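You operate a simulated robot arm through the tools that you are given. There is no shell and no other tool.

Carry out the task below with a simulated robot arm. There is one attempt and no reset: what you move stays moved.

Task
Chill the warmest small carton in the blue bay, then the warmest large one in the grey bay.
Fine: read the tags on top; press the run key once after each move and read both tags again. Set down upright: what you pick out.
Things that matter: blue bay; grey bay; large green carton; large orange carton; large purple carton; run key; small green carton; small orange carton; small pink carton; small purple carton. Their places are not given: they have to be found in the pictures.

Only the result counts: the job must be done as asked and must still hold three seconds after the hand-in. Knocking over, shifting, dropping, spilling or breaking anything else fails it.

Robot
A 7-joint arm with a two-finger parallel gripper, fixed in place. Base frame: the origin is on the floor under the middle of its stand, x ahead of it, y to its left, z up; the work surface is at about z = 980. Units: mm, degrees, N and s.
It reaches about 1372 mm from its shoulder. Its first joint turns from -149.0 to 149.0 degrees. Payload 3.43 kg.
The tool frame sits at the grasp point between the pads (the TCP): z along the fingers, y along the line on which they close. The tips reach 30 mm beyond it. Largest opening 94 mm; finger width 28, thickness 10; the body of the gripper, 50 by 96 mm, starts 55 mm behind the TCP.
Orientation is told as [roll, pitch, yaw] about the base's x, y, z axes, in that order, counted from this pose: with the fingers straight down and closing along the base's y, the tool's x points along the base's -x, its y along +y and its z along -z.

Tools
- The arm moves only by the tool move_arm. Its argument "plan" is a list of rows, each a list of 7 numbers: the finger opening in mm, from 0 to 94, then the shift along the base's x, y, z in mm, then the turn, a rotation vector about the base's x, y, z in degrees. In form: [[gripper, tx, ty, tz, rx, ry, rz], ...]. A call has 1 to 20 rows; each row is the pose to reach, as a shift and turn from the pose commanded when the call began. A row lasts 0.2 s, in which the tool goes at most 50 mm and 8.6 degrees; a call with a longer step from one row to the next is refused whole, and so is a gripper value outside its range. A pose out of reach is approached as far as the arm can. The call stops where the force on the tool passes 40 N (or 10 N more than at its start, if that is more) or the arm is blocked; 0.2 s more then pass. Each finger travels about 45 mm/s and halts on what it meets, pressing with about 25 N; the grip force reading is that of the motor and also rises with nothing between the fingers. The clock runs only during rows and for 0.2 s after the last one: add rows that repeat a pose to give the fingers time. The reply holds the time, the measured pose of the TCP, the force on the tool along the base axes, the opening and the grip force, in the units named above and with some noise, with the torque about the TCP (base axes, N m) and any sound that the robot's microphone picked up.
- Cameras (640 x 400 px; columns grow to the right, rows downward): "scene" is fixed at [219.3, 499.7, 1285.5]; the picture's right is [-0.98, -0.20, 0.00], its down [-0.06, 0.29, -0.96] and it looks along [0.19, -0.94, -0.29] (base axes); focal length 315 px, centre (320, 200). "wrist" rides on the gripper at [76, 14, -102] in the tool frame; the picture's right is [-0.18, 0.98, 0.00], its down [-0.75, -0.14, -0.64] and it looks along [-0.63, -0.12, 0.77] (tool axes); focal length 243 px, centre (320, 200).
- grab_frame(camera): a new picture of that camera. The clock stands still meanwhile.
- point_at(camera, pixels): for up to 12 pixels [column, row] of the newest picture of that camera ("zoom" is the newest enlarged one), the place [x, y, z] in the base frame of the surface seen there, good to about 2 mm. The clock stands still meanwhile.
- close_up(camera, box): a new picture of the part [left, top, right, bottom] of that camera's present view, enlarged. The clock stands still meanwhile.
- close_job(): hands the job in; it is judged then, once.

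Leave the gripper open and the arm clear of the work at the hand-in unless told otherwise.

The tools are called after "Call:" as a command line: name --pt "numbers of a row" for each row, then --argument value for the rest, lists and objects as JSON in quotes. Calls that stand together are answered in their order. move_arm: Moves the arm, as the interface text tells. Its arguments: {"type":"object","properties":{"plan":{"type":"array"}},"required":["plan"]} The other tools are called the same way: grab_frame (camera) takes a picture; point_at (camera, pixels) gives the place of the surface under pixels of a picture; close_up (camera, box) takes an enlarged picture of a part of a camera's view; close_job () hands the job in.

At the start:

```text
t: 0.0
ee_pos: [405.3, -900.4, 1234.2]
orientation: [-0.1, 0.0, 0.0]
ft_force: [0.6, -0.3, -0.1]
wrist_torque: [-0.02, 0.01, 0.0]
opening: 94.2
finger_force: 0.1
```

scene: 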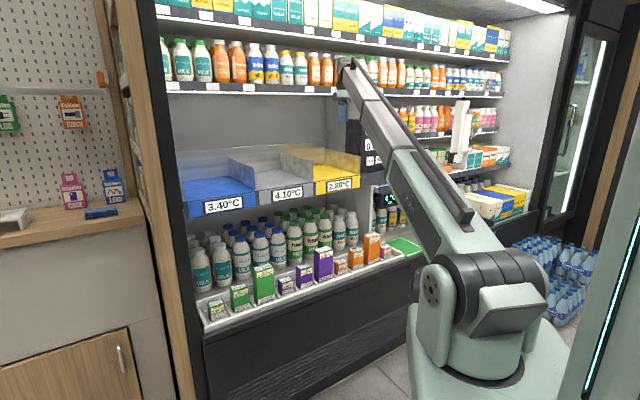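
wrist: 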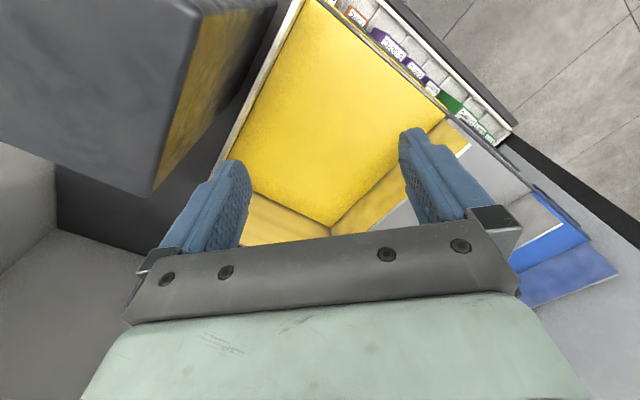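

I see three bays (blue on the left at about (215,190), grey at (280,180), yellow at (325,170)) with temperature displays, a row of small and large cartons on a shelf below at (210–390, 250–310), and something dark with panel near (370,150). I'll enlarge these areas to read the details.

Call:
close_up --camera "scene" --box '[190, 220, 430, 340]'

Call:
close_up --camera "scene" --box '[170, 100, 410, 230]'

Call:
close_up --camera "scene" --box '[340, 100, 440, 240]'

Call:
grab_frame --camera "wrist"

```text
2.67 times, centred on (310, 280) of scene
```

zoom: 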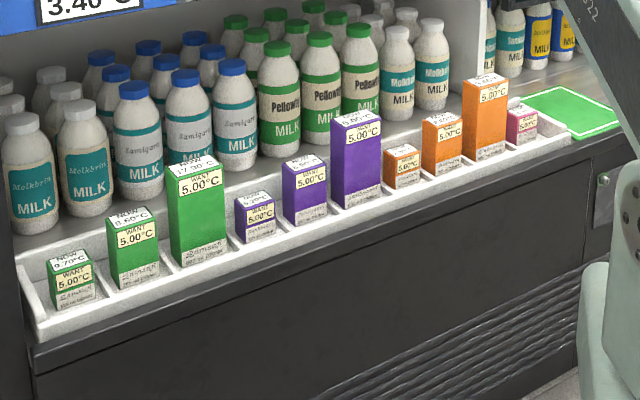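

```text
2.67 times, centred on (290, 165) of scene
```

zoom: 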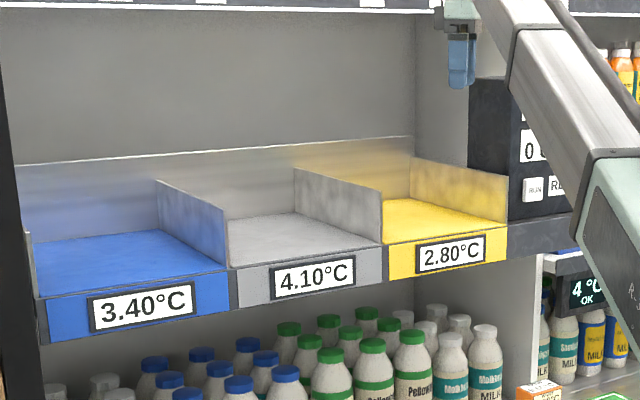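

```text
2.86 times, centred on (390, 170) of scene
```

zoom: 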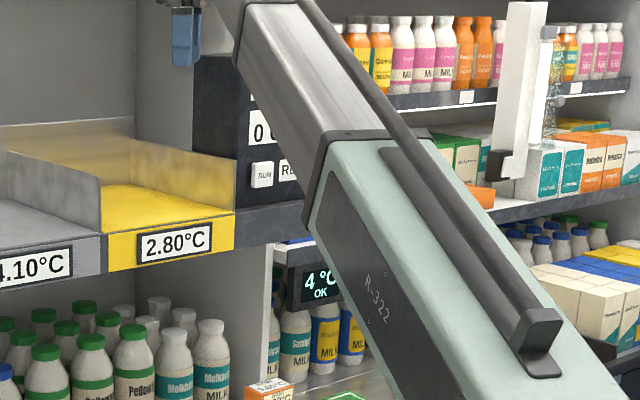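

```text
taken
```

wrist: 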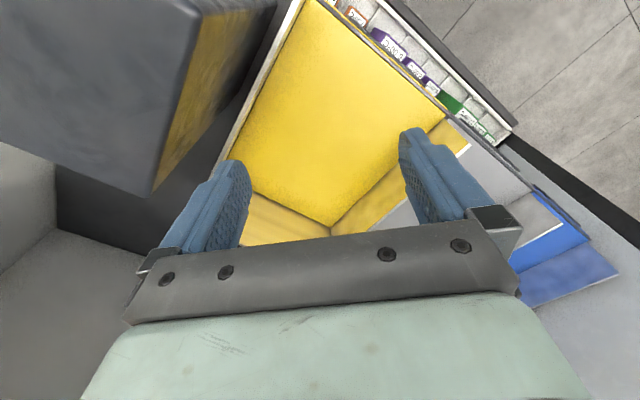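

The row has cartons in three sizes with NOW/WANT tags. I'll enlarge each group to read the top tags.

Call:
close_up --camera "scene" --box '[200, 255, 280, 325]'

Call:
close_up --camera "scene" --box '[270, 235, 340, 305]'

Call:
close_up --camera "scene" --box '[330, 225, 400, 295]'

```text
5.71 times, centred on (240, 290) of scene
```

zoom: 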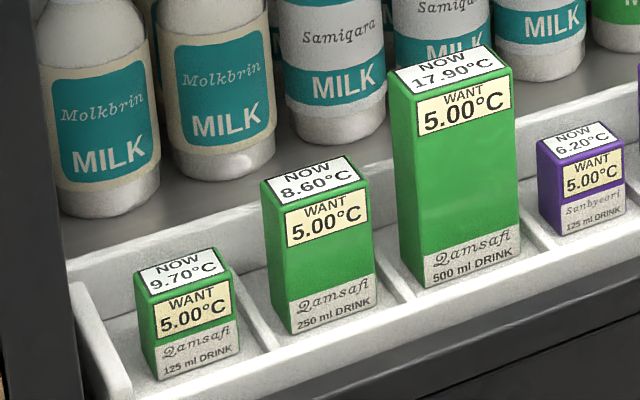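

```text
5.71 times, centred on (305, 270) of scene
```

zoom: 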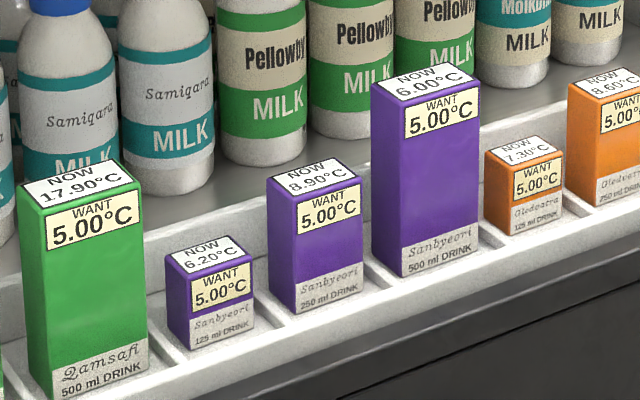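

```text
5.71 times, centred on (365, 260) of scene
```

zoom: 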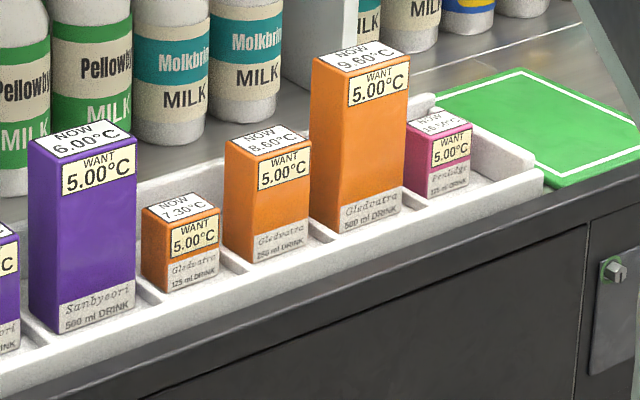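

Small: green 9.70, purple 6.20, orange 7.30, pink unclear. Large: green 17.90, purple 6.00, orange 9.60. I'll zoom in on the pink tag near (378,249), and on each other tag for certainty.

Call:
close_up --camera "scene" --box '[370, 240, 400, 265]'

Call:
close_up --camera "scene" --box '[205, 280, 240, 310]'

Call:
close_up --camera "scene" --box '[245, 255, 275, 280]'

Call:
close_up --camera "scene" --box '[355, 120, 400, 200]'

```text
16.00 times, centred on (385, 252) of scene
```

zoom: 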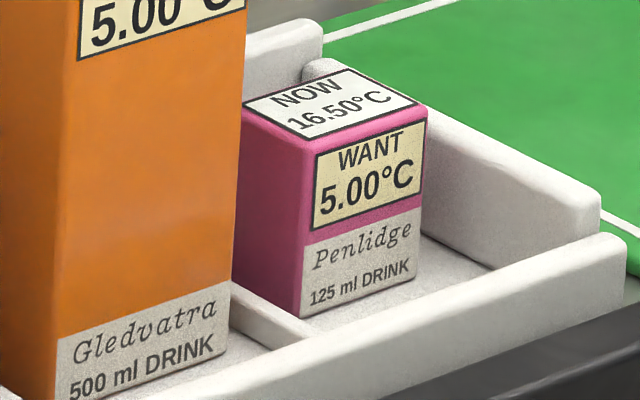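

```text
13.33 times, centred on (222, 295) of scene
```

zoom: 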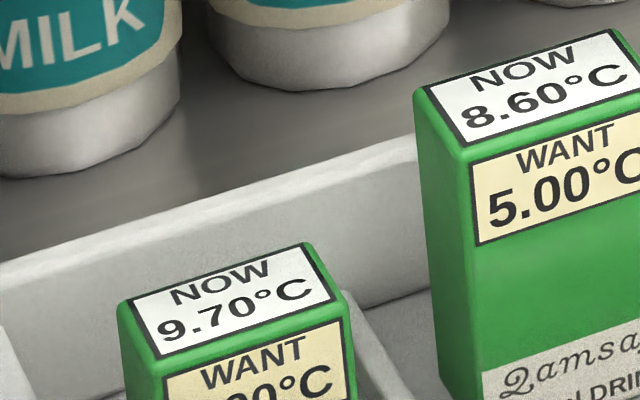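

```text
16.00 times, centred on (260, 268) of scene
```

zoom: 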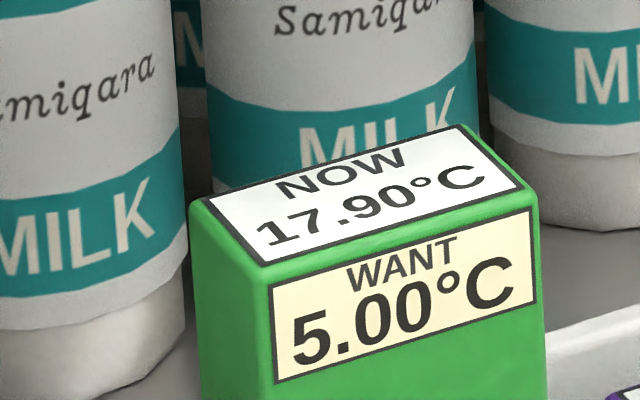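

```text
5.00 times, centred on (378, 160) of scene
```

zoom: 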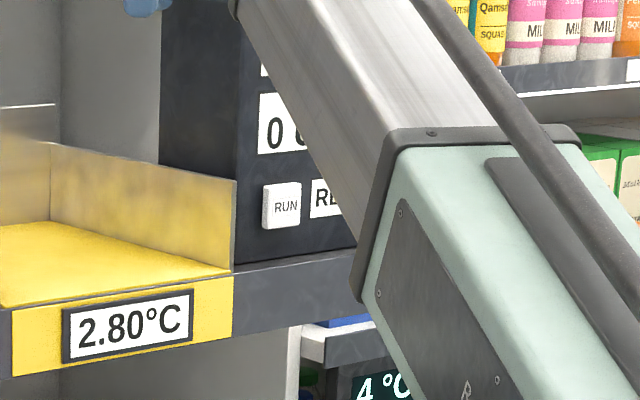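

Pink small reads 16.50 (warmest small); large green 17.90 (warmest large). Now I'll measure the places of the cartons, bays, and the key in the scene picture.

Call:
grab_frame --camera "scene"

Call:
point_at --camera "scene" --pixels '[[387, 248], [387, 252], [372, 236], [355, 251], [264, 270], [264, 285], [240, 288], [217, 303], [322, 250], [287, 280], [404, 246], [341, 261]]'

Call:
point_at --camera "scene" --pixels '[[215, 190], [250, 185], [180, 190], [185, 213], [256, 200], [280, 180], [300, 183], [260, 165], [312, 192], [325, 170], [369, 161], [190, 155]]'

```text
taken
```

scene: 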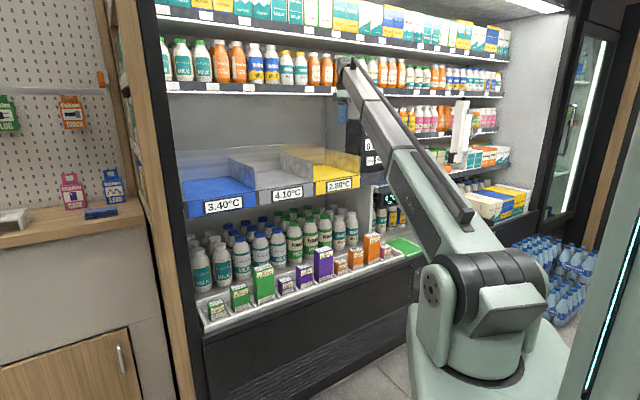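

```text
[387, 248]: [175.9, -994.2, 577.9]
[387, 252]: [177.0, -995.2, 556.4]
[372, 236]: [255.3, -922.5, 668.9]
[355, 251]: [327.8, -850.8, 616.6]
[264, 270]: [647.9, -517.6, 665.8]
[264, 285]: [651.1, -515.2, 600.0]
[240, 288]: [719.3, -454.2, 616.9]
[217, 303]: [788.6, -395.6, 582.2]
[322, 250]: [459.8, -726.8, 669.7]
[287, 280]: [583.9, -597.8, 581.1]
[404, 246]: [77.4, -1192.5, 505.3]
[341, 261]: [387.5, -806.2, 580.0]
```

```text
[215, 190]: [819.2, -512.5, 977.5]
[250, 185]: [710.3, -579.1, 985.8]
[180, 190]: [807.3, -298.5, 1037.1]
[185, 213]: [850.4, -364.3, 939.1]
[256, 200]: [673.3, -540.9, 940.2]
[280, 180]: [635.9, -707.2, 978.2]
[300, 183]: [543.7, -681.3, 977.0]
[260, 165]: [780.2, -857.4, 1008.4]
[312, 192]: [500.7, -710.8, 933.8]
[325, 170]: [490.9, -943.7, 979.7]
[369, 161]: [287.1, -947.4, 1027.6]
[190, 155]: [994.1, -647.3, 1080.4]
```

The fridge front runs diagonally (about x − y constant). I'll zoom in on the pink carton and the large green carton to measure their edges exactly.

Call:
close_up --camera "scene" --box '[360, 228, 424, 268]'

```text
10.00 times, centred on (392, 248) of scene
```

zoom: 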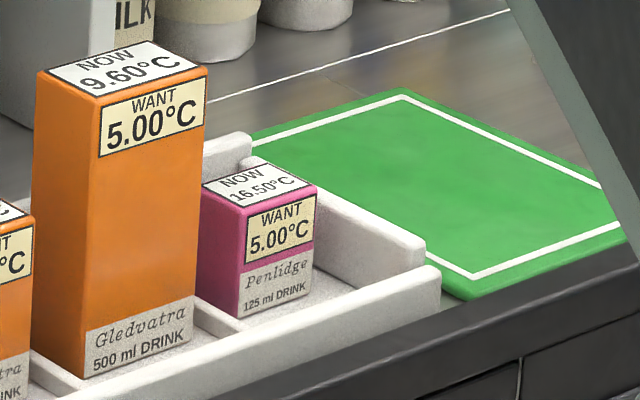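

Measuring pink carton corners: top front-left (244,207), top front-right (314,190), top back-left (203,185), top back-right (262,166), front bottom (242,314), bottom right (310,295), tray lip (300,330), tray right divider (360,225), tray floor (330,285), divider between orange and pink (222,320).

Call:
point_at --camera "zoom" --pixels '[[246, 205], [312, 189], [206, 186], [262, 168], [242, 311], [308, 293], [300, 335], [365, 220], [335, 283], [222, 322], [400, 240], [430, 280]]'

Call:
point_at --camera "zoom" --pixels '[[100, 98], [204, 72], [50, 72], [150, 46], [85, 372], [192, 348], [230, 145], [255, 160], [200, 300], [425, 190], [500, 60], [560, 160]]'

```text
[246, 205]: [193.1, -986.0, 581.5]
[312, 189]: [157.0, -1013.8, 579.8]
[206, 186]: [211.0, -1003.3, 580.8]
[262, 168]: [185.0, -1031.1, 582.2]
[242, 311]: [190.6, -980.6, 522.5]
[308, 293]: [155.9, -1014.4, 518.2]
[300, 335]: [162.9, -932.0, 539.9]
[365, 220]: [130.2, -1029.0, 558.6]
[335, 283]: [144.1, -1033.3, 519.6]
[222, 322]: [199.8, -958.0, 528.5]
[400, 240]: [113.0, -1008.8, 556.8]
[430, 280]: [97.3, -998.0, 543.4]
```

```text
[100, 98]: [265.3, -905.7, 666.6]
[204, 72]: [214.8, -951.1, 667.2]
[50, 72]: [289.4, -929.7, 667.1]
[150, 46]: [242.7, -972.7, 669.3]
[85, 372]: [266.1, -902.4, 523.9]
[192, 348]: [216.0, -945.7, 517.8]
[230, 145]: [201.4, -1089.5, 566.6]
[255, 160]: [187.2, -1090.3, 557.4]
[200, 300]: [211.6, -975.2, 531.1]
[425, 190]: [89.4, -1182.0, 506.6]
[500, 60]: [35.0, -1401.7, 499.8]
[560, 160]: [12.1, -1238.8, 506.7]
```

Pink carton: about 46 wide (along the row), ~35 deep, z 519–581, centre near (185,-1010). Large orange gap fine, dividers low (z≈531), front lip z≈540. Next: back the arm out of the alcove (away from the shelf, direction -x,+y) and yaw it -45° so that the fingers close along the row.

Call:
move_arm --pt "94 -31 31 0 0 0 0" --pt "94 -62 62 0 0 0 0" --pt "94 -93 93 0 0 0 0" --pt "94 -124 124 0 0 0 0" --pt "94 -155 155 0 0 0 0" --pt "94 -165 165 0 0 0 -7.5" --pt "94 -170 170 0 0 0 -15" --pt "94 -170 170 0 0 0 -22.5" --pt "94 -170 170 0 0 0 -30" --pt "94 -170 170 0 0 0 -37.5" --pt "94 -170 170 0 0 0 -45" --pt "94 -170 170 0 0 0 -45"

```text
t: 2.3
ee_pos: [241.8, -752.1, 1193.6]
orientation: [-1.5, -2.1, -40.5]
ft_force: [0.8, -1.9, -1.4]
wrist_torque: [0.05, -0.08, 0.06]
opening: 94.1
finger_force: 0.0
out of reach, approached as far as the arm can: row 2, 3, 4, 5, 6, 7, 8, 9, 10, 11
stopped in row 11: the force on the tool passed its limit at 56 N (the readings are from after the stop); the commanded pose is now the measured one
```

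The poses were reported out of reach and a force limit tripped. I'll look at the scene to see what's going on.

Call:
grab_frame --camera "scene"

Call:
grab_frame --camera "wrist"

```text
taken
```

scene: 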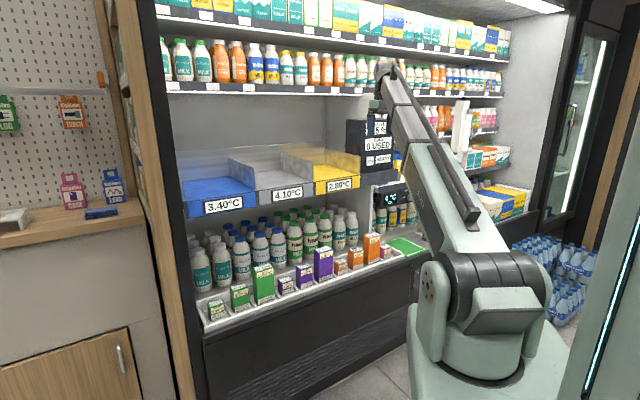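

```text
taken
```

wrist: 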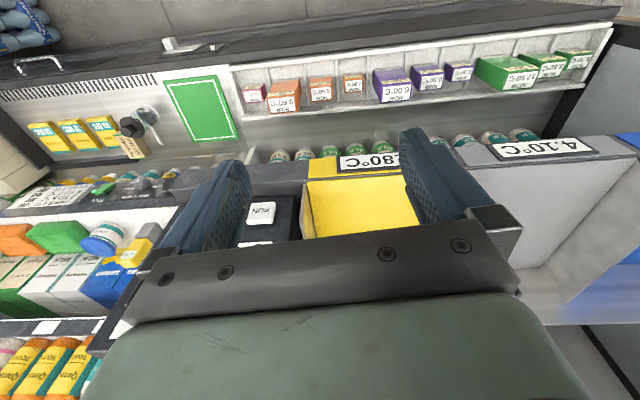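

The arm is now at (242,-752,1194) with yaw -40°. I'll zoom in on the hand region, near (390,80), to understand what it might have touched, and on the panel.

Call:
close_up --camera "scene" --box '[330, 30, 530, 155]'

Call:
close_up --camera "scene" --box '[330, 100, 430, 220]'

```text
3.20 times, centred on (430, 92) of scene
```

zoom: 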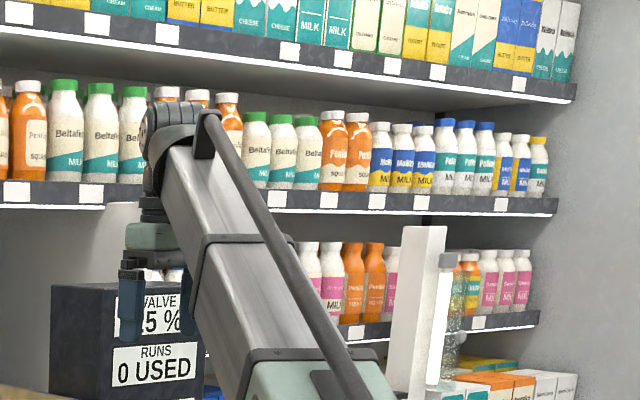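

```text
3.33 times, centred on (380, 160) of scene
```

zoom: 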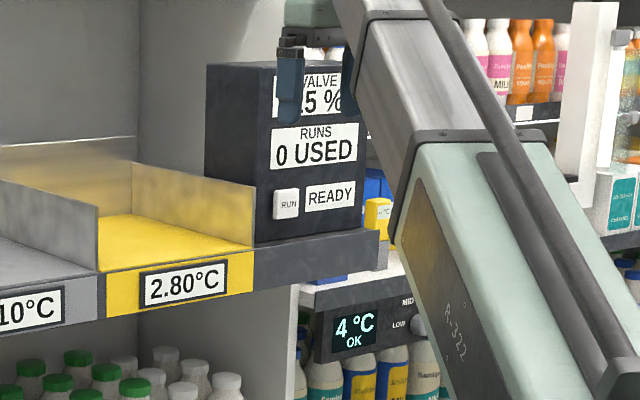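

There's a panel with "VALVE …5 %", "RUNS 0 USED", "RUN", "READY". The arm seems to have a telescoping silver link, so its reach limits are unusual. I'll measure points on the arm: the base/shoulder (470,285), (440,260), link (430,200), (410,140), (395,100), wrist (383,72).

Call:
point_at --camera "scene" --pixels '[[431, 285], [490, 270], [470, 230], [430, 190], [412, 140], [400, 110], [388, 80], [383, 68], [480, 340], [500, 310], [462, 130], [440, 165]]'

Call:
close_up --camera "scene" --box '[330, 40, 640, 400]'

```text
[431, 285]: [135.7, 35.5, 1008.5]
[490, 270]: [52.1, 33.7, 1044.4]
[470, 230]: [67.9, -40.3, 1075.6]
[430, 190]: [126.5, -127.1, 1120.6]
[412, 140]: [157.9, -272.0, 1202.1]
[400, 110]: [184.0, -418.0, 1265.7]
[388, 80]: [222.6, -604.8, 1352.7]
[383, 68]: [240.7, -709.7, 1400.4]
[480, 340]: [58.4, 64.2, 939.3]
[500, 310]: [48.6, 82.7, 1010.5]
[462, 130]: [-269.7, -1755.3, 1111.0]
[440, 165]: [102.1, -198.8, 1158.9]
```

```text
1.11 times, centred on (485, 220) of scene
```

zoom: 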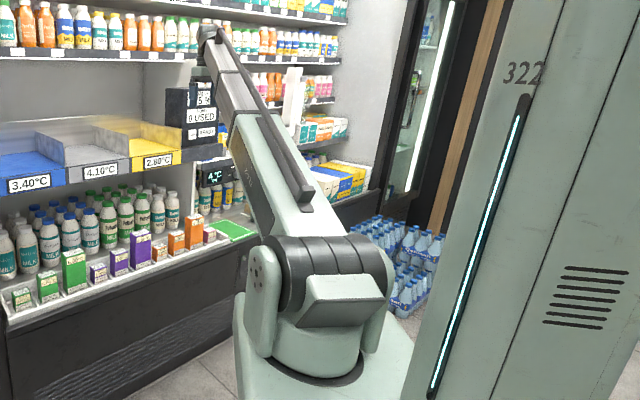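

The arm looks like a telescoping boom whose elevation/wrist bend limits its reach, so lower and tilted-forward poses should suit it. Before moving I'll zoom in on the wrist picture to check what's around the pink carton, and on the scene near (400,200).

Call:
close_up --camera "wrist" --box '[20, 60, 340, 260]'

Call:
close_up --camera "scene" --box '[360, 170, 430, 260]'

```text
2.00 times, centred on (180, 160) of wrist
```

zoom: 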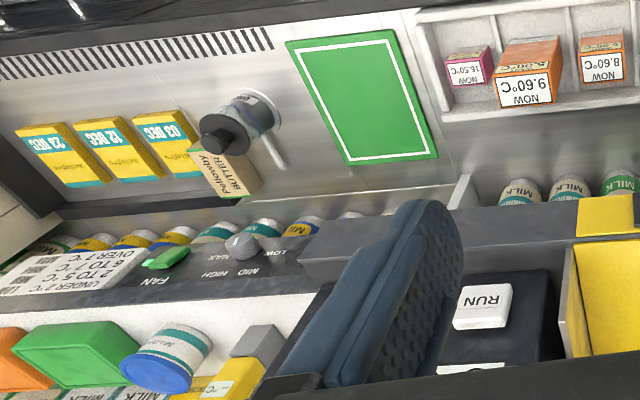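

```text
4.44 times, centred on (395, 215) of scene
```

zoom: 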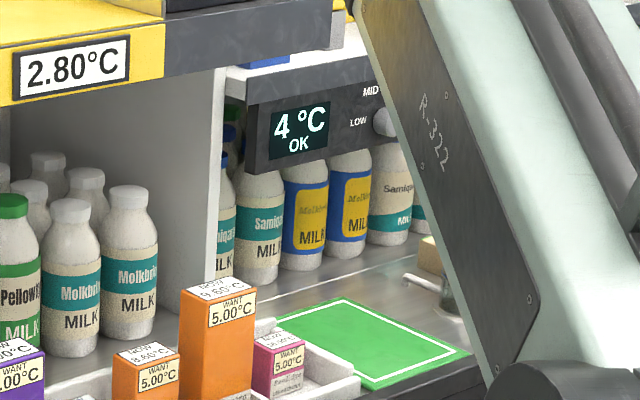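

The right part has other things (a fan dial, bottles, a mill on the counter) to stay clear of. I'll measure in the wrist picture: RUN key (262,213), dial (142,183), shelf edge (200,172), tray wall, pink carton top (253,95), green mat corners.

Call:
point_at --camera "wrist" --pixels '[[262, 213], [268, 208], [255, 218], [142, 183], [180, 177], [230, 172], [252, 93], [230, 85], [245, 100], [160, 110], [120, 128], [300, 178]]'

Call:
point_at --camera "scene" --pixels '[[369, 161], [377, 158], [350, 182], [360, 184], [385, 178], [380, 145], [395, 205], [383, 208], [360, 130], [355, 155]]'

```text
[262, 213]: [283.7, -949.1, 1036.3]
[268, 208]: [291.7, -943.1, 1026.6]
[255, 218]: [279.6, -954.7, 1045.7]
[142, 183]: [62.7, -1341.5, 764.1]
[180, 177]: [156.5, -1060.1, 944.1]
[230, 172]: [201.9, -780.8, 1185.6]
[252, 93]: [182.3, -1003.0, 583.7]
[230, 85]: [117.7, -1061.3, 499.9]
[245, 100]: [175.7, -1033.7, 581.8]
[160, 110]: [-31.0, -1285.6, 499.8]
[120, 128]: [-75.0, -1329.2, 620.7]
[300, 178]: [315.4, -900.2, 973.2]
```

```text
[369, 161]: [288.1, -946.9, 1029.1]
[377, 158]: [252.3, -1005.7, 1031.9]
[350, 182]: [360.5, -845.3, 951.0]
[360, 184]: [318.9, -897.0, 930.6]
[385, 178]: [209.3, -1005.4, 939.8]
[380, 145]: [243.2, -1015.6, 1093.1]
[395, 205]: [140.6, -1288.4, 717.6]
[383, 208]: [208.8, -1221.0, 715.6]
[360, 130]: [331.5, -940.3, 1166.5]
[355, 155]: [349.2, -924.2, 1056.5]
```

RUN key face is centred near (286,-948,1033), facing the room; fan shelf and panel are at n≈859+. Now I lower the arm in front of the fridge while tilting the fingers forward by 40° toward the shelf, ending up about 100 mm in front of and 140 mm above the pink carton.

Call:
move_arm --pt "94 -11 -15 -41 -2.1 -2.4 -0.3" --pt "94 -22 -30 -82 -4.1 -4.8 -0.7" --pt "94 -33 -46 -123 -6.2 -7.2 -1.0" --pt "94 -44 -61 -165 -8.2 -9.6 -1.3" --pt "94 -55 -76 -206 -10.3 -12.0 -1.7" --pt "94 -66 -92 -247 -12.4 -14.4 -2.0" --pt "94 -76 -107 -288 -14.4 -16.8 -2.3" --pt "94 -87 -122 -329 -16.5 -19.2 -2.7" --pt "94 -98 -137 -370 -18.5 -21.6 -3.0" --pt "94 -109 -152 -412 -20.6 -24.0 -3.3" --pt "94 -120 -168 -453 -22.6 -26.4 -3.7" --pt "94 -131 -183 -494 -24.7 -28.8 -4.0" --pt "94 -131 -183 -494 -24.7 -28.8 -4.0"

```text
t: 5.1
ee_pos: [111.1, -937.4, 700.4]
orientation: [0.0, -40.0, -45.1]
ft_force: [-0.2, 0.1, 0.2]
wrist_torque: [0.01, -0.05, 0.0]
opening: 94.2
finger_force: 0.0
```

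The arm got there cleanly (pitch -40, yaw -45). I'll look with both cameras.

Call:
grab_frame --camera "wrist"

Call:
grab_frame --camera "scene"

Call:
close_up --camera "scene" --box '[340, 100, 420, 200]'

```text
taken
```

wrist: 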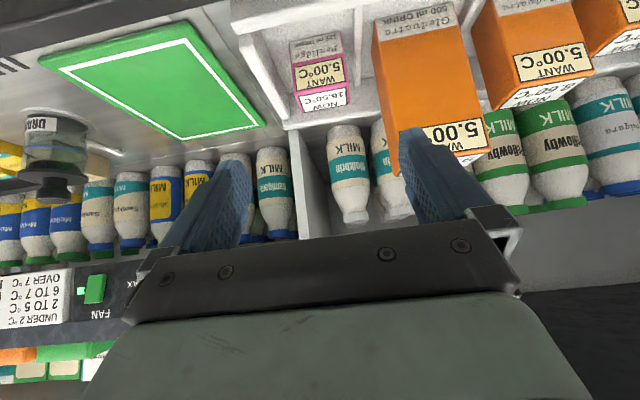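

```text
taken
```

scene: 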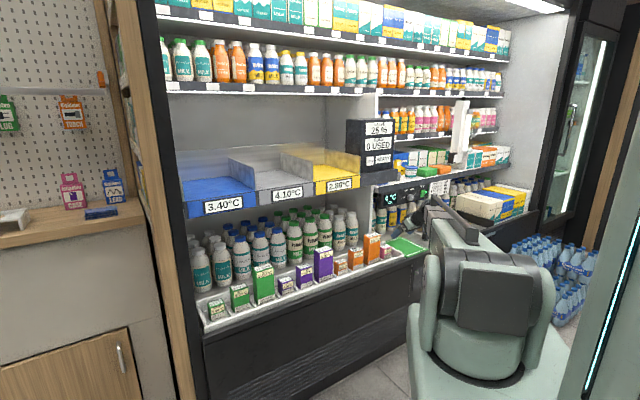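

```text
4.00 times, centred on (380, 150) of scene
```

zoom: 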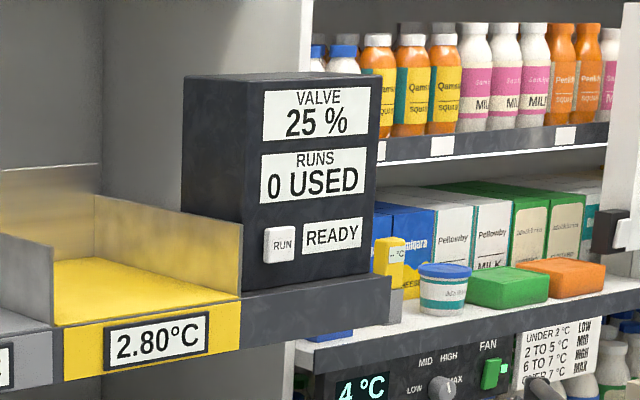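

The panel reads VALVE 25 %, RUNS 0 USED, READY. Next, a close look at the pink carton in the wrist picture (upside-down view, carton near (320,70)).

Call:
close_up --camera "wrist" --box '[240, 0, 432, 120]'

```text
3.33 times, centred on (336, 60) of wrist
```

zoom: 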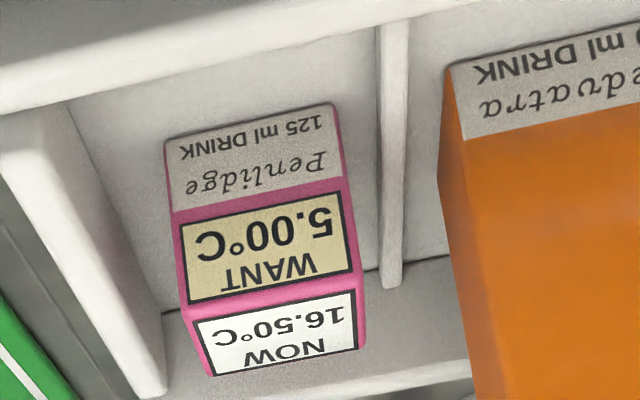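

Now measuring the carton's corners, the tray's right wall and the divider in this enlarged picture.

Call:
point_at --camera "zoom" --pixels '[[170, 150], [332, 112], [184, 300], [356, 275], [205, 370], [362, 340], [110, 260], [160, 300], [140, 220], [385, 180], [402, 180], [450, 180]]'

Call:
point_at --camera "zoom" --pixels '[[250, 70], [250, 30], [420, 330], [240, 380], [175, 340], [440, 120], [455, 230], [338, 140], [345, 200], [180, 250]]'

```text
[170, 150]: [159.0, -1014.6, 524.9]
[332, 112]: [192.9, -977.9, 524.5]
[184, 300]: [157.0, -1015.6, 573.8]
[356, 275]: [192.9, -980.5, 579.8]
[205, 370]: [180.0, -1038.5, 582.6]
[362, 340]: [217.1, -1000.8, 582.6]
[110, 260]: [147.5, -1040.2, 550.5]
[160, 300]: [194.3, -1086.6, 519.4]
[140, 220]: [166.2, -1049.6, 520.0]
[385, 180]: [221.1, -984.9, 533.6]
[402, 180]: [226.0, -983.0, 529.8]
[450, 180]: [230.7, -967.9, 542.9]
```

```text
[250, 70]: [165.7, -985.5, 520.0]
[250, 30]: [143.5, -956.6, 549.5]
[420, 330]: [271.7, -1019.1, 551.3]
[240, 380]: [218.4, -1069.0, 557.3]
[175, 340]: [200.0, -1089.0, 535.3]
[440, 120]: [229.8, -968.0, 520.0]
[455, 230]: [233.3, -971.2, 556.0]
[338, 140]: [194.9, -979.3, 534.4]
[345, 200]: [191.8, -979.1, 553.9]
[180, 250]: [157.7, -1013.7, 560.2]
```

The pink carton spans about 52 mm along the row, centred near (187,-1009); gaps are ~20 mm to the tray wall and ~14 mm to the divider. I close the fingers to 62 mm and go most of the way down along the tool direction, stopping ~45 mm short to check.

Call:
move_arm --pt "62 0 0 0 0 0 0" --pt "62 2 1 0 0 0 0" --pt "62 14 -13 -22 0 0 0" --pt "62 26 -24 -46 0 0 0" --pt "62 40 -37 -70 0 0 0" --pt "62 52 -48 -92 0 0 0" --pt "62 57 -53 -100 0 0 0" --pt "62 57 -53 -100 0 0 0"

Call:
grab_frame --camera "wrist"

Call:
close_up --camera "scene" --box '[360, 190, 456, 270]'

```text
t: 6.9
ee_pos: [168.3, -989.9, 599.8]
orientation: [0.2, -40.0, -45.2]
ft_force: [0.5, -0.1, -0.1]
wrist_torque: [0.03, -0.02, 0.0]
opening: 62.1
finger_force: 0.0
```

```text
taken
```

wrist: 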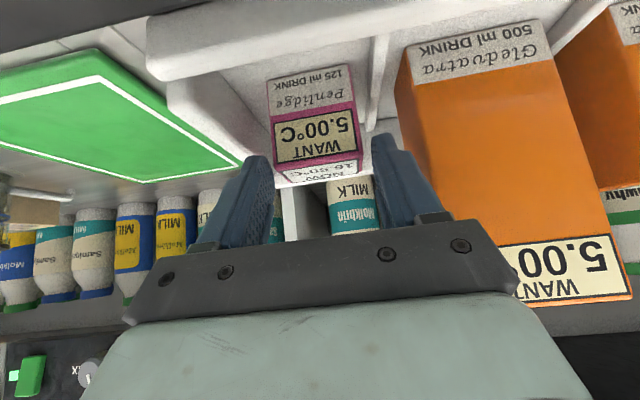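

```text
5.00 times, centred on (408, 230) of scene
```

zoom: 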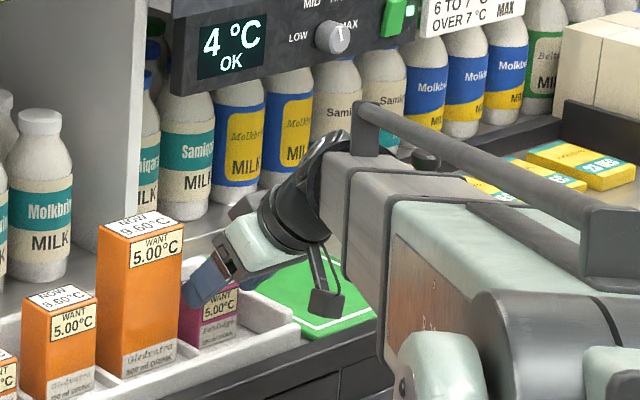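

Fingers straddle the carton evenly. Continuing the last ~43 mm down and closing gently.

Call:
move_arm --pt "62 5 -5 -9 0 0 0" --pt "62 10 -10 -18 0 0 0" --pt "62 15 -15 -27 0 0 0" --pt "62 19 -19 -33 0 0 0" --pt "62 19 -19 -33 0 0 0"

Call:
grab_frame --camera "wrist"

```text
t: 8.1
ee_pos: [185.9, -1007.2, 568.0]
orientation: [0.2, -40.0, -45.2]
ft_force: [-0.4, -1.2, -0.3]
wrist_torque: [0.01, 0.0, 0.0]
opening: 62.0
finger_force: 0.0
```

```text
taken
```

wrist: 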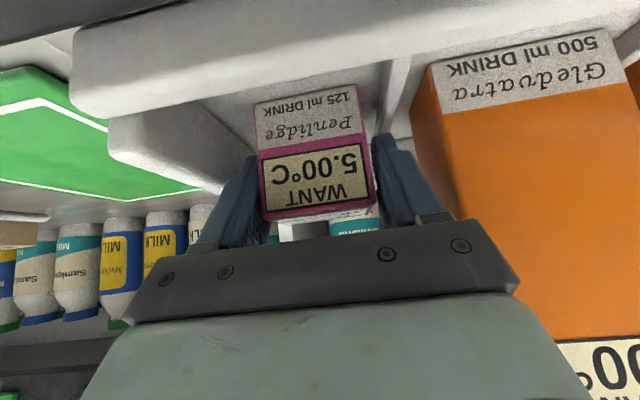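

No contact, carton between the fingers. Closing the fingers.

Call:
move_arm --pt "54 0 0 0 0 0 0" --pt "46 0 0 0 0 0 0" --pt "40 0 0 0 0 0 0" --pt "40 0 0 0 0 0 0" --pt "40 0 0 0 0 0 0"

```text
t: 9.3
ee_pos: [186.1, -1007.5, 567.3]
orientation: [0.1, -40.0, -45.2]
ft_force: [-0.2, 0.2, -0.3]
wrist_torque: [-0.02, -0.03, 0.01]
opening: 59.2
finger_force: 25.6
```

Opening halted at 59 mm with 25.6 N — wider than my 52 mm estimate. Let me look before lifting.

Call:
grab_frame --camera "wrist"

Call:
close_up --camera "wrist" --box '[200, 60, 440, 260]'

Call:
close_up --camera "scene" --box '[370, 210, 430, 265]'

```text
taken
```

wrist: 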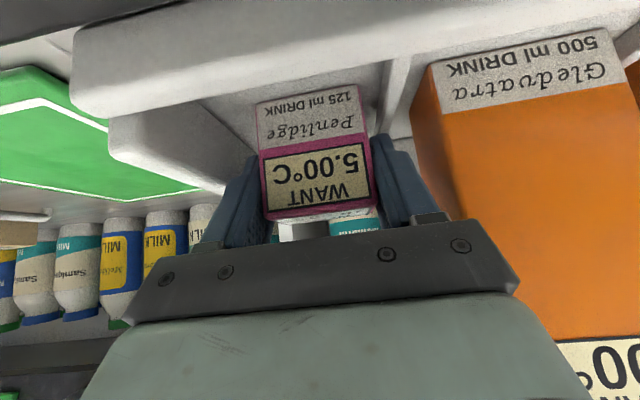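

```text
2.00 times, centred on (320, 160) of wrist
```

zoom: 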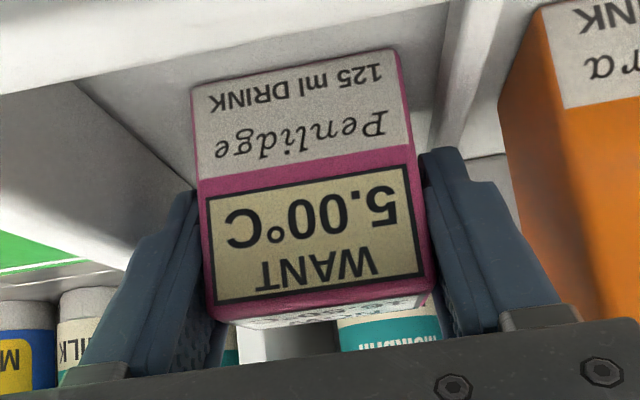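

```text
7.27 times, centred on (400, 238) of scene
```

zoom: 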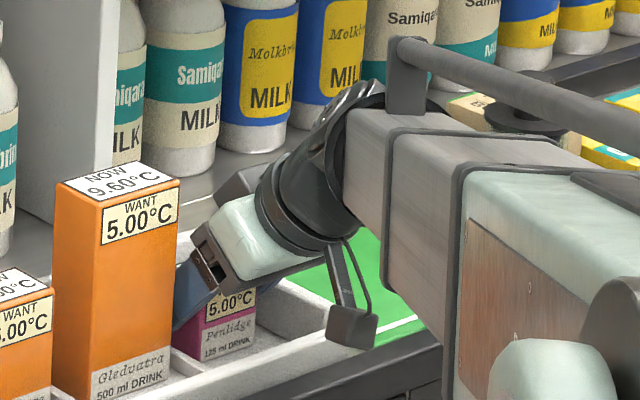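

Checking the carton's orientation between the fingers by measuring its front face corners and finger positions in the wrist close-up.

Call:
close_up --camera "wrist" --box '[200, 60, 440, 260]'

Call:
point_at --camera "zoom" --pixels '[[200, 160], [400, 120], [216, 300], [422, 270], [197, 110], [395, 65], [225, 316], [425, 297], [425, 160], [190, 200], [460, 300], [210, 330]]'

```text
2.00 times, centred on (320, 160) of wrist
```

zoom: 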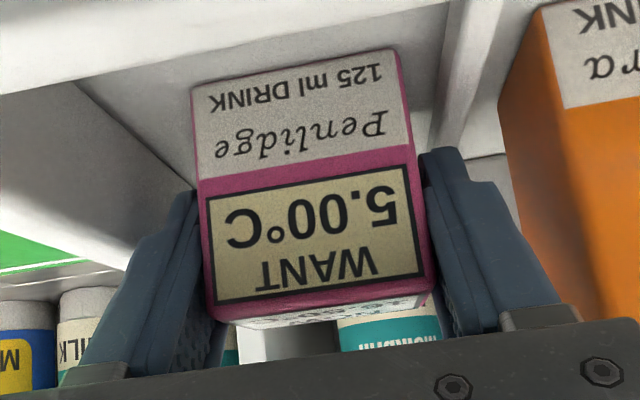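

```text
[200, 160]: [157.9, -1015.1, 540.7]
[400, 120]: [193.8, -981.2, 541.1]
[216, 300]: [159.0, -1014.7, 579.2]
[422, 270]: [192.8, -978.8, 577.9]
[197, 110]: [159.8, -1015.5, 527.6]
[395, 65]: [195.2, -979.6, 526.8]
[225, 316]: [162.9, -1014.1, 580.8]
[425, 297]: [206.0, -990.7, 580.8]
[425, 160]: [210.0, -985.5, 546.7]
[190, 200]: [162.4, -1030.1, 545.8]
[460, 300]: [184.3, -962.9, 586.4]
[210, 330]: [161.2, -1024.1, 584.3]
```

The carton's faces are still aligned with the fingers, and the fingers halted against it with 25 N. I'll lift by 20 mm slowly and check that it comes along.

Call:
move_arm --pt "40 0 0 5 0 0 0" --pt "40 0 0 10 0 0 0" --pt "40 0 0 15 0 0 0" --pt "40 0 0 20 0 0 0" --pt "40 0 0 20 0 0 0"

Call:
close_up --camera "wrist" --box '[200, 60, 440, 260]'

```text
t: 10.5
ee_pos: [187.7, -1008.0, 588.0]
orientation: [0.1, -40.0, -45.2]
ft_force: [-0.2, 0.4, -1.1]
wrist_torque: [0.04, 0.02, 0.03]
opening: 59.2
finger_force: 25.3
```

```text
2.00 times, centred on (320, 160) of wrist
```

zoom: 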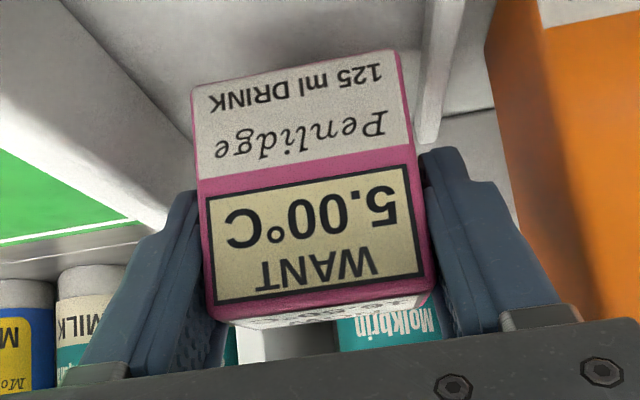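

The carton rises with the hand. Before transporting I'll measure the blue and grey bays (floors, dividers, front edges) from a scene close-up.

Call:
close_up --camera "scene" --box '[165, 130, 365, 225]'

```text
3.20 times, centred on (265, 178) of scene
```

zoom: 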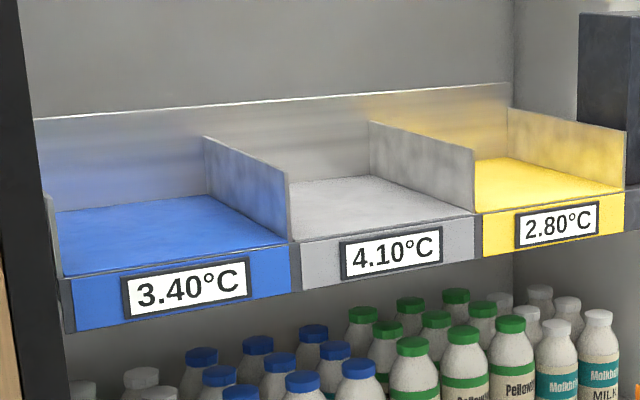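

Measuring bay floor corners, the divider edges and the front lip.

Call:
point_at --camera "zoom" --pixels '[[80, 265], [270, 235], [75, 215], [195, 205], [150, 235], [286, 180], [206, 140], [285, 235], [60, 240], [50, 205], [180, 262], [45, 130]]'

Call:
point_at --camera "zoom" --pixels '[[310, 232], [455, 208], [300, 190], [365, 182], [375, 200], [470, 155], [372, 126], [400, 120], [620, 60], [632, 130], [585, 20], [250, 40]]'

```text
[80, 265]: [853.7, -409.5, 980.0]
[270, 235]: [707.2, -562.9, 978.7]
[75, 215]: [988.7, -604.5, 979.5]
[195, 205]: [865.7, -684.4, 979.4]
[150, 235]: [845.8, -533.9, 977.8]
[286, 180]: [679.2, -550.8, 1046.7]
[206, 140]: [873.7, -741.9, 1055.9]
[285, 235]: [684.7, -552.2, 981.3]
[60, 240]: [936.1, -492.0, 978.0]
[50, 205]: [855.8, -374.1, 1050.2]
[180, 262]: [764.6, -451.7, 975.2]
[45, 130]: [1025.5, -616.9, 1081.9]
```

```text
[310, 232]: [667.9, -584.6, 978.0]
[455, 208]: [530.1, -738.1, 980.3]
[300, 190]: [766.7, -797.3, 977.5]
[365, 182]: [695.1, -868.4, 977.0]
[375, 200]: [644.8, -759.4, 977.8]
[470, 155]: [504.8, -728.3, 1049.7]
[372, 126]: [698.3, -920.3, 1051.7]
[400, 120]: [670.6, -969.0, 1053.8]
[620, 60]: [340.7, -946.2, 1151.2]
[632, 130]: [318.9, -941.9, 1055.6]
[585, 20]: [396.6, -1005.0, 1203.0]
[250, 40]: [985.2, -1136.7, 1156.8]
```

Blue bay interior: u≈97…338, floor z≈979, divider tops z≈1050; grey bay: u≈-153…88. Now I lift the pink carton straight up by ~100 mm and then back out away from the shelf by ~110 mm.

Call:
move_arm --pt "40 0 0 20 0 0 0" --pt "40 0 0 45 0 0 0" --pt "40 0 0 70 0 0 0" --pt "40 0 0 95 0 0 0" --pt "40 0 0 105 0 0 0" --pt "40 -15 15 108 0 0 0" --pt "40 -32 32 110 0 0 0" --pt "40 -50 50 112 0 0 0" --pt "40 -66 66 114 0 0 0" --pt "40 -78 78 116 0 0 0" --pt "40 -78 78 116 0 0 0"

```text
t: 12.9
ee_pos: [108.4, -929.3, 701.7]
orientation: [0.3, -40.0, -45.3]
ft_force: [-0.3, -0.3, -1.6]
wrist_torque: [-0.01, -0.02, 0.0]
opening: 59.3
finger_force: 25.2
```

Held firmly. Now up by 300 mm in front of the shelves.

Call:
move_arm --pt "40 0 0 30 0 0 0" --pt "40 0 0 70 0 0 0" --pt "40 0 0 110 0 0 0" --pt "40 0 0 150 0 0 0" --pt "40 0 0 190 0 0 0" --pt "40 0 0 230 0 0 0" --pt "40 0 0 265 0 0 0" --pt "40 0 0 290 0 0 0" --pt "40 0 0 300 0 0 0" --pt "40 0 0 300 0 0 0"

```text
t: 15.1
ee_pos: [109.4, -928.9, 1003.5]
orientation: [0.2, -40.0, -45.2]
ft_force: [-0.2, -0.2, -2.0]
wrist_torque: [0.0, 0.01, 0.0]
opening: 59.2
finger_force: 24.9
```

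Now moving left along the front (toward +x,+y) by 200 mm and up a bit, checking reach.

Call:
move_arm --pt "40 20 20 5 0 0 0" --pt "40 48 48 15 0 0 0" --pt "40 76 76 25 0 0 0" --pt "40 104 104 35 0 0 0" --pt "40 128 128 45 0 0 0" --pt "40 141 141 50 0 0 0" --pt "40 141 141 50 0 0 0"

```text
t: 16.7
ee_pos: [250.0, -787.8, 1053.2]
orientation: [0.1, -40.0, -45.4]
ft_force: [0.5, 0.8, -0.7]
wrist_torque: [-0.01, -0.01, -0.01]
opening: 59.1
finger_force: 25.4
```

Reach is fine here. Checking where the upper shelf edge is before going over the bays (scene pixels (200,87), (260,90), (320,92)).

Call:
grab_frame --camera "scene"

Call:
point_at --camera "scene" --pixels '[[180, 90], [230, 92], [260, 92], [310, 93], [215, 97], [290, 97]]'

```text
taken
```

scene: 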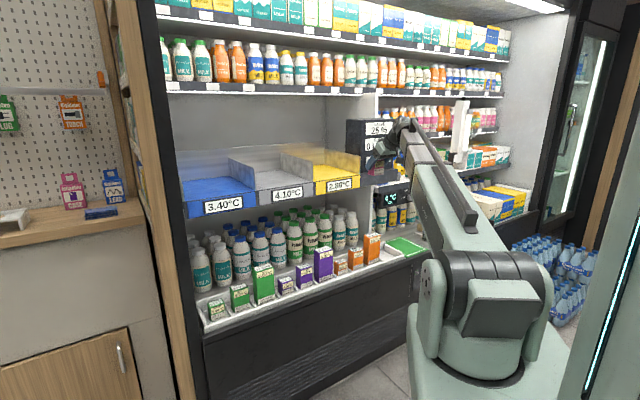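

```text
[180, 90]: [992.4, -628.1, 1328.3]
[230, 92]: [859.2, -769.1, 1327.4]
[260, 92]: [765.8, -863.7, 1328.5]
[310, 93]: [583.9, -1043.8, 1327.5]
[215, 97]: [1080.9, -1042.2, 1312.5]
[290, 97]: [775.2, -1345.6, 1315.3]
```

The upper shelf's front is far back (n≈1146, bottom z≈1312), so no conflict. Moving up and over the bays in two parts, toward the blue bay.

Call:
move_arm --pt "40 20 4 10 0 0 0" --pt "40 55 12 25 0 0 0" --pt "40 92 20 40 0 0 0" --pt "40 130 28 55 0 0 0" --pt "40 168 36 68 0 0 0" --pt "40 209 45 80 0 0 0" --pt "40 240 63 80 0 0 0" --pt "40 276 84 80 0 0 0" --pt "40 312 105 80 0 0 0" --pt "40 348 126 80 0 0 0" --pt "40 384 147 80 0 0 0" --pt "40 420 168 80 0 0 0" --pt "40 456 189 80 0 0 0" --pt "40 492 210 80 0 0 0" --pt "40 528 231 80 0 0 0" --pt "40 560 250 80 0 0 0" --pt "40 581 262 80 0 0 0" --pt "40 581 262 80 0 0 0"

```text
t: 20.5
ee_pos: [831.5, -525.0, 1133.0]
orientation: [0.1, -39.9, -45.1]
ft_force: [-0.2, 0.0, -1.2]
wrist_torque: [-0.02, 0.02, -0.05]
opening: 59.3
finger_force: 24.9
```

At the spot above the blue bay (831,-525,1133). Quick look before lowering.

Call:
grab_frame --camera "wrist"

Call:
close_up --camera "scene" --box '[165, 100, 365, 225]'

```text
taken
```

wrist: 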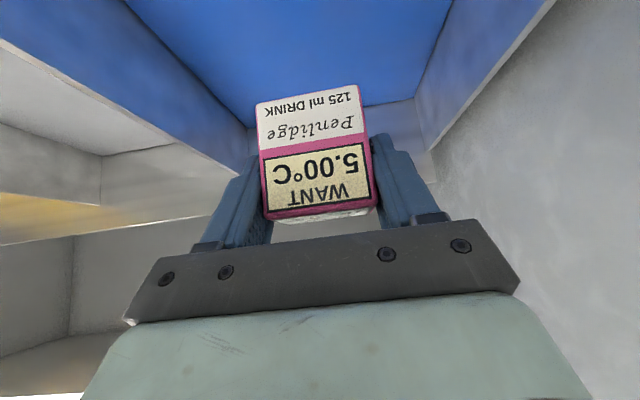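

```text
3.20 times, centred on (265, 162) of scene
```

zoom: 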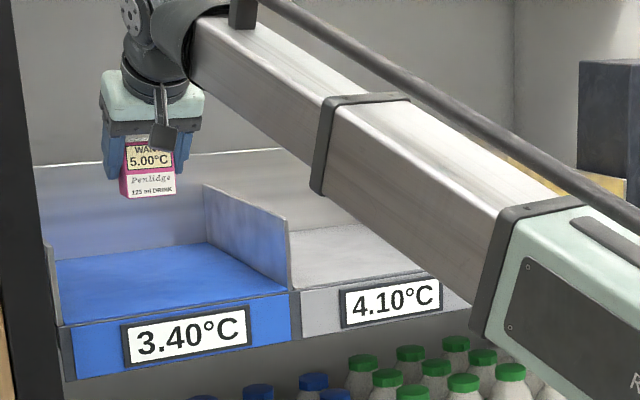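

Lowering into the bay: quickly to about 15 mm above the floor, then in small steps.

Call:
move_arm --pt "40 0 0 -15 0 0 0" --pt "40 0 0 -40 0 0 0" --pt "40 0 0 -65 0 0 0" --pt "40 0 0 -82 0 0 0" --pt "40 0 0 -92 0 0 0" --pt "40 0 0 -97 0 0 0" --pt "40 0 0 -100 0 0 0" --pt "40 0 0 -102 0 0 0" --pt "40 0 0 -103 0 0 0" --pt "40 0 0 -103 0 0 0"

Call:
grab_frame --camera "wrist"

```text
t: 22.7
ee_pos: [829.9, -526.8, 1029.5]
orientation: [0.0, -40.0, -45.2]
ft_force: [0.0, -0.4, -1.9]
wrist_torque: [0.0, -0.04, 0.03]
opening: 58.9
finger_force: 24.8
```

```text
taken
```

wrist: 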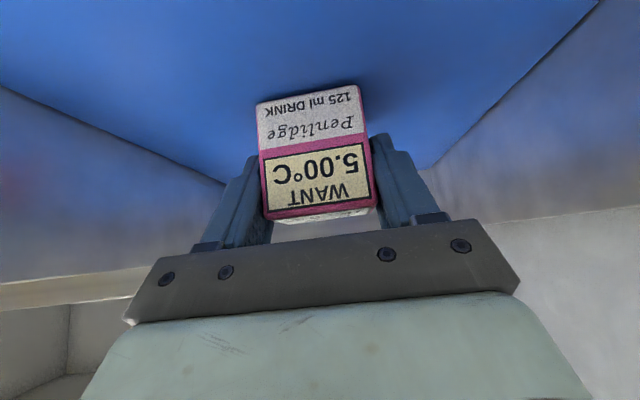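

Very close to the floor. Lowering by 1 mm steps until contact shows in the force.

Call:
move_arm --pt "40 0 0 -1 0 0 0" --pt "40 0 0 -2 0 0 0" --pt "40 0 0 -2 0 0 0"

```text
t: 23.5
ee_pos: [830.8, -526.5, 1028.7]
orientation: [0.1, -40.0, -45.2]
ft_force: [0.4, -0.5, -1.8]
wrist_torque: [0.0, -0.02, -0.03]
opening: 59.1
finger_force: 25.2
```

Call:
move_arm --pt "40 0 0 -1 0 0 0" --pt "40 0 0 -2 0 0 0" --pt "40 0 0 -2 0 0 0"

Call:
close_up --camera "wrist" --box '[230, 60, 400, 180]'

Call:
point_at --camera "zoom" --pixels '[[110, 165], [460, 130], [300, 110], [300, 90], [90, 120], [490, 90]]'

```text
t: 24.3
ee_pos: [831.7, -527.1, 1027.5]
orientation: [0.1, -40.1, -45.2]
ft_force: [-1.7, -1.2, 11.3]
wrist_torque: [-0.02, 0.24, 0.0]
opening: 59.1
finger_force: 24.8
```

```text
3.33 times, centred on (315, 120) of wrist
```

zoom: 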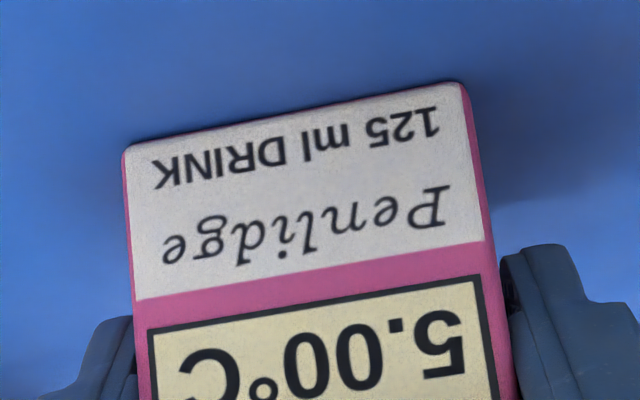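

```text
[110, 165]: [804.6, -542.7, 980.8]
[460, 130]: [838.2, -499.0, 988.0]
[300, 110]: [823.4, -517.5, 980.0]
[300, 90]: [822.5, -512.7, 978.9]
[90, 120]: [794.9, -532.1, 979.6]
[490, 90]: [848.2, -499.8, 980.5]
```

Contact (11 N upward): the carton stands on the blue bay's floor. I ease up 1 mm, open the fingers to 72, and back off along the tool direction.

Call:
move_arm --pt "40 0 0 1 0 0 0" --pt "60 0 0 1 0 0 0" --pt "66 0 0 1 0 0 0" --pt "72 0 0 1 0 0 0" --pt "72 0 0 1 0 0 0"

Call:
grab_frame --camera "wrist"

```text
t: 25.5
ee_pos: [830.6, -527.3, 1027.0]
orientation: [0.2, -40.0, -45.2]
ft_force: [0.2, 0.0, -0.6]
wrist_torque: [0.0, 0.03, -0.01]
opening: 71.8
finger_force: 0.1
```

```text
taken
```

wrist: 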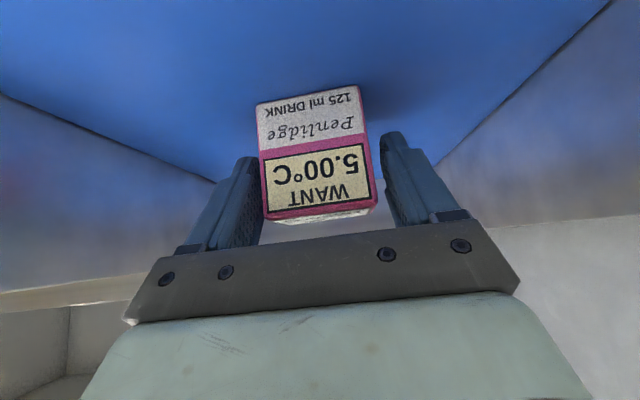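

Released; carton standing. Backing off along the tool direction, then up.

Call:
move_arm --pt "72 -5 5 8 0 0 0" --pt "72 -15 15 26 0 0 0" --pt "72 -28 28 48 0 0 0" --pt "72 -42 42 72 0 0 0" --pt "72 -54 54 92 0 0 0" --pt "72 -60 60 115 0 0 0" --pt "72 -62 62 120 0 0 0" --pt "72 -62 62 120 0 0 0"

Call:
grab_frame --camera "wrist"

Call:
close_up --camera "scene" --box '[165, 100, 365, 225]'

```text
t: 27.3
ee_pos: [769.1, -464.8, 1147.1]
orientation: [0.1, -39.9, -45.3]
ft_force: [0.9, 0.2, 0.0]
wrist_torque: [-0.01, -0.05, 0.0]
opening: 72.1
finger_force: 0.1
```

```text
taken
```

wrist: 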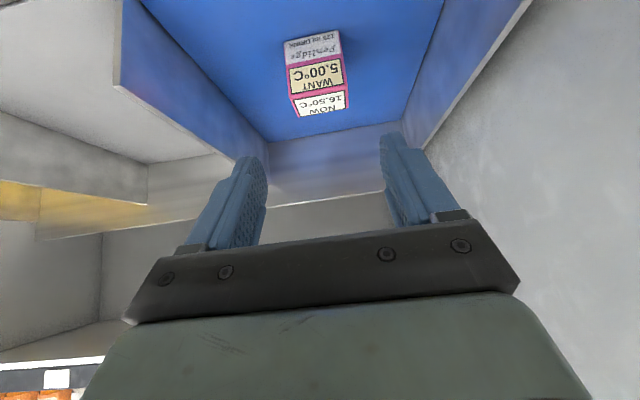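

```text
3.20 times, centred on (265, 162) of scene
```

zoom: 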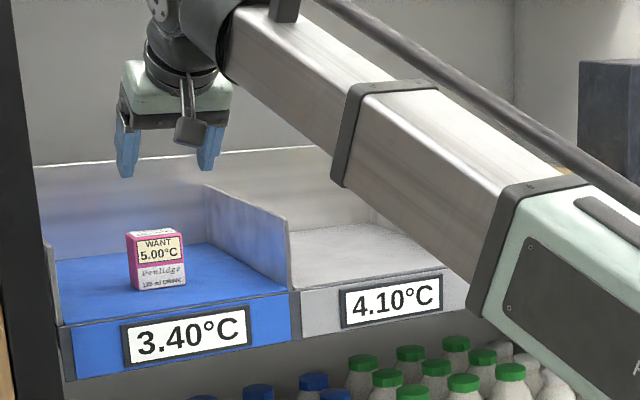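

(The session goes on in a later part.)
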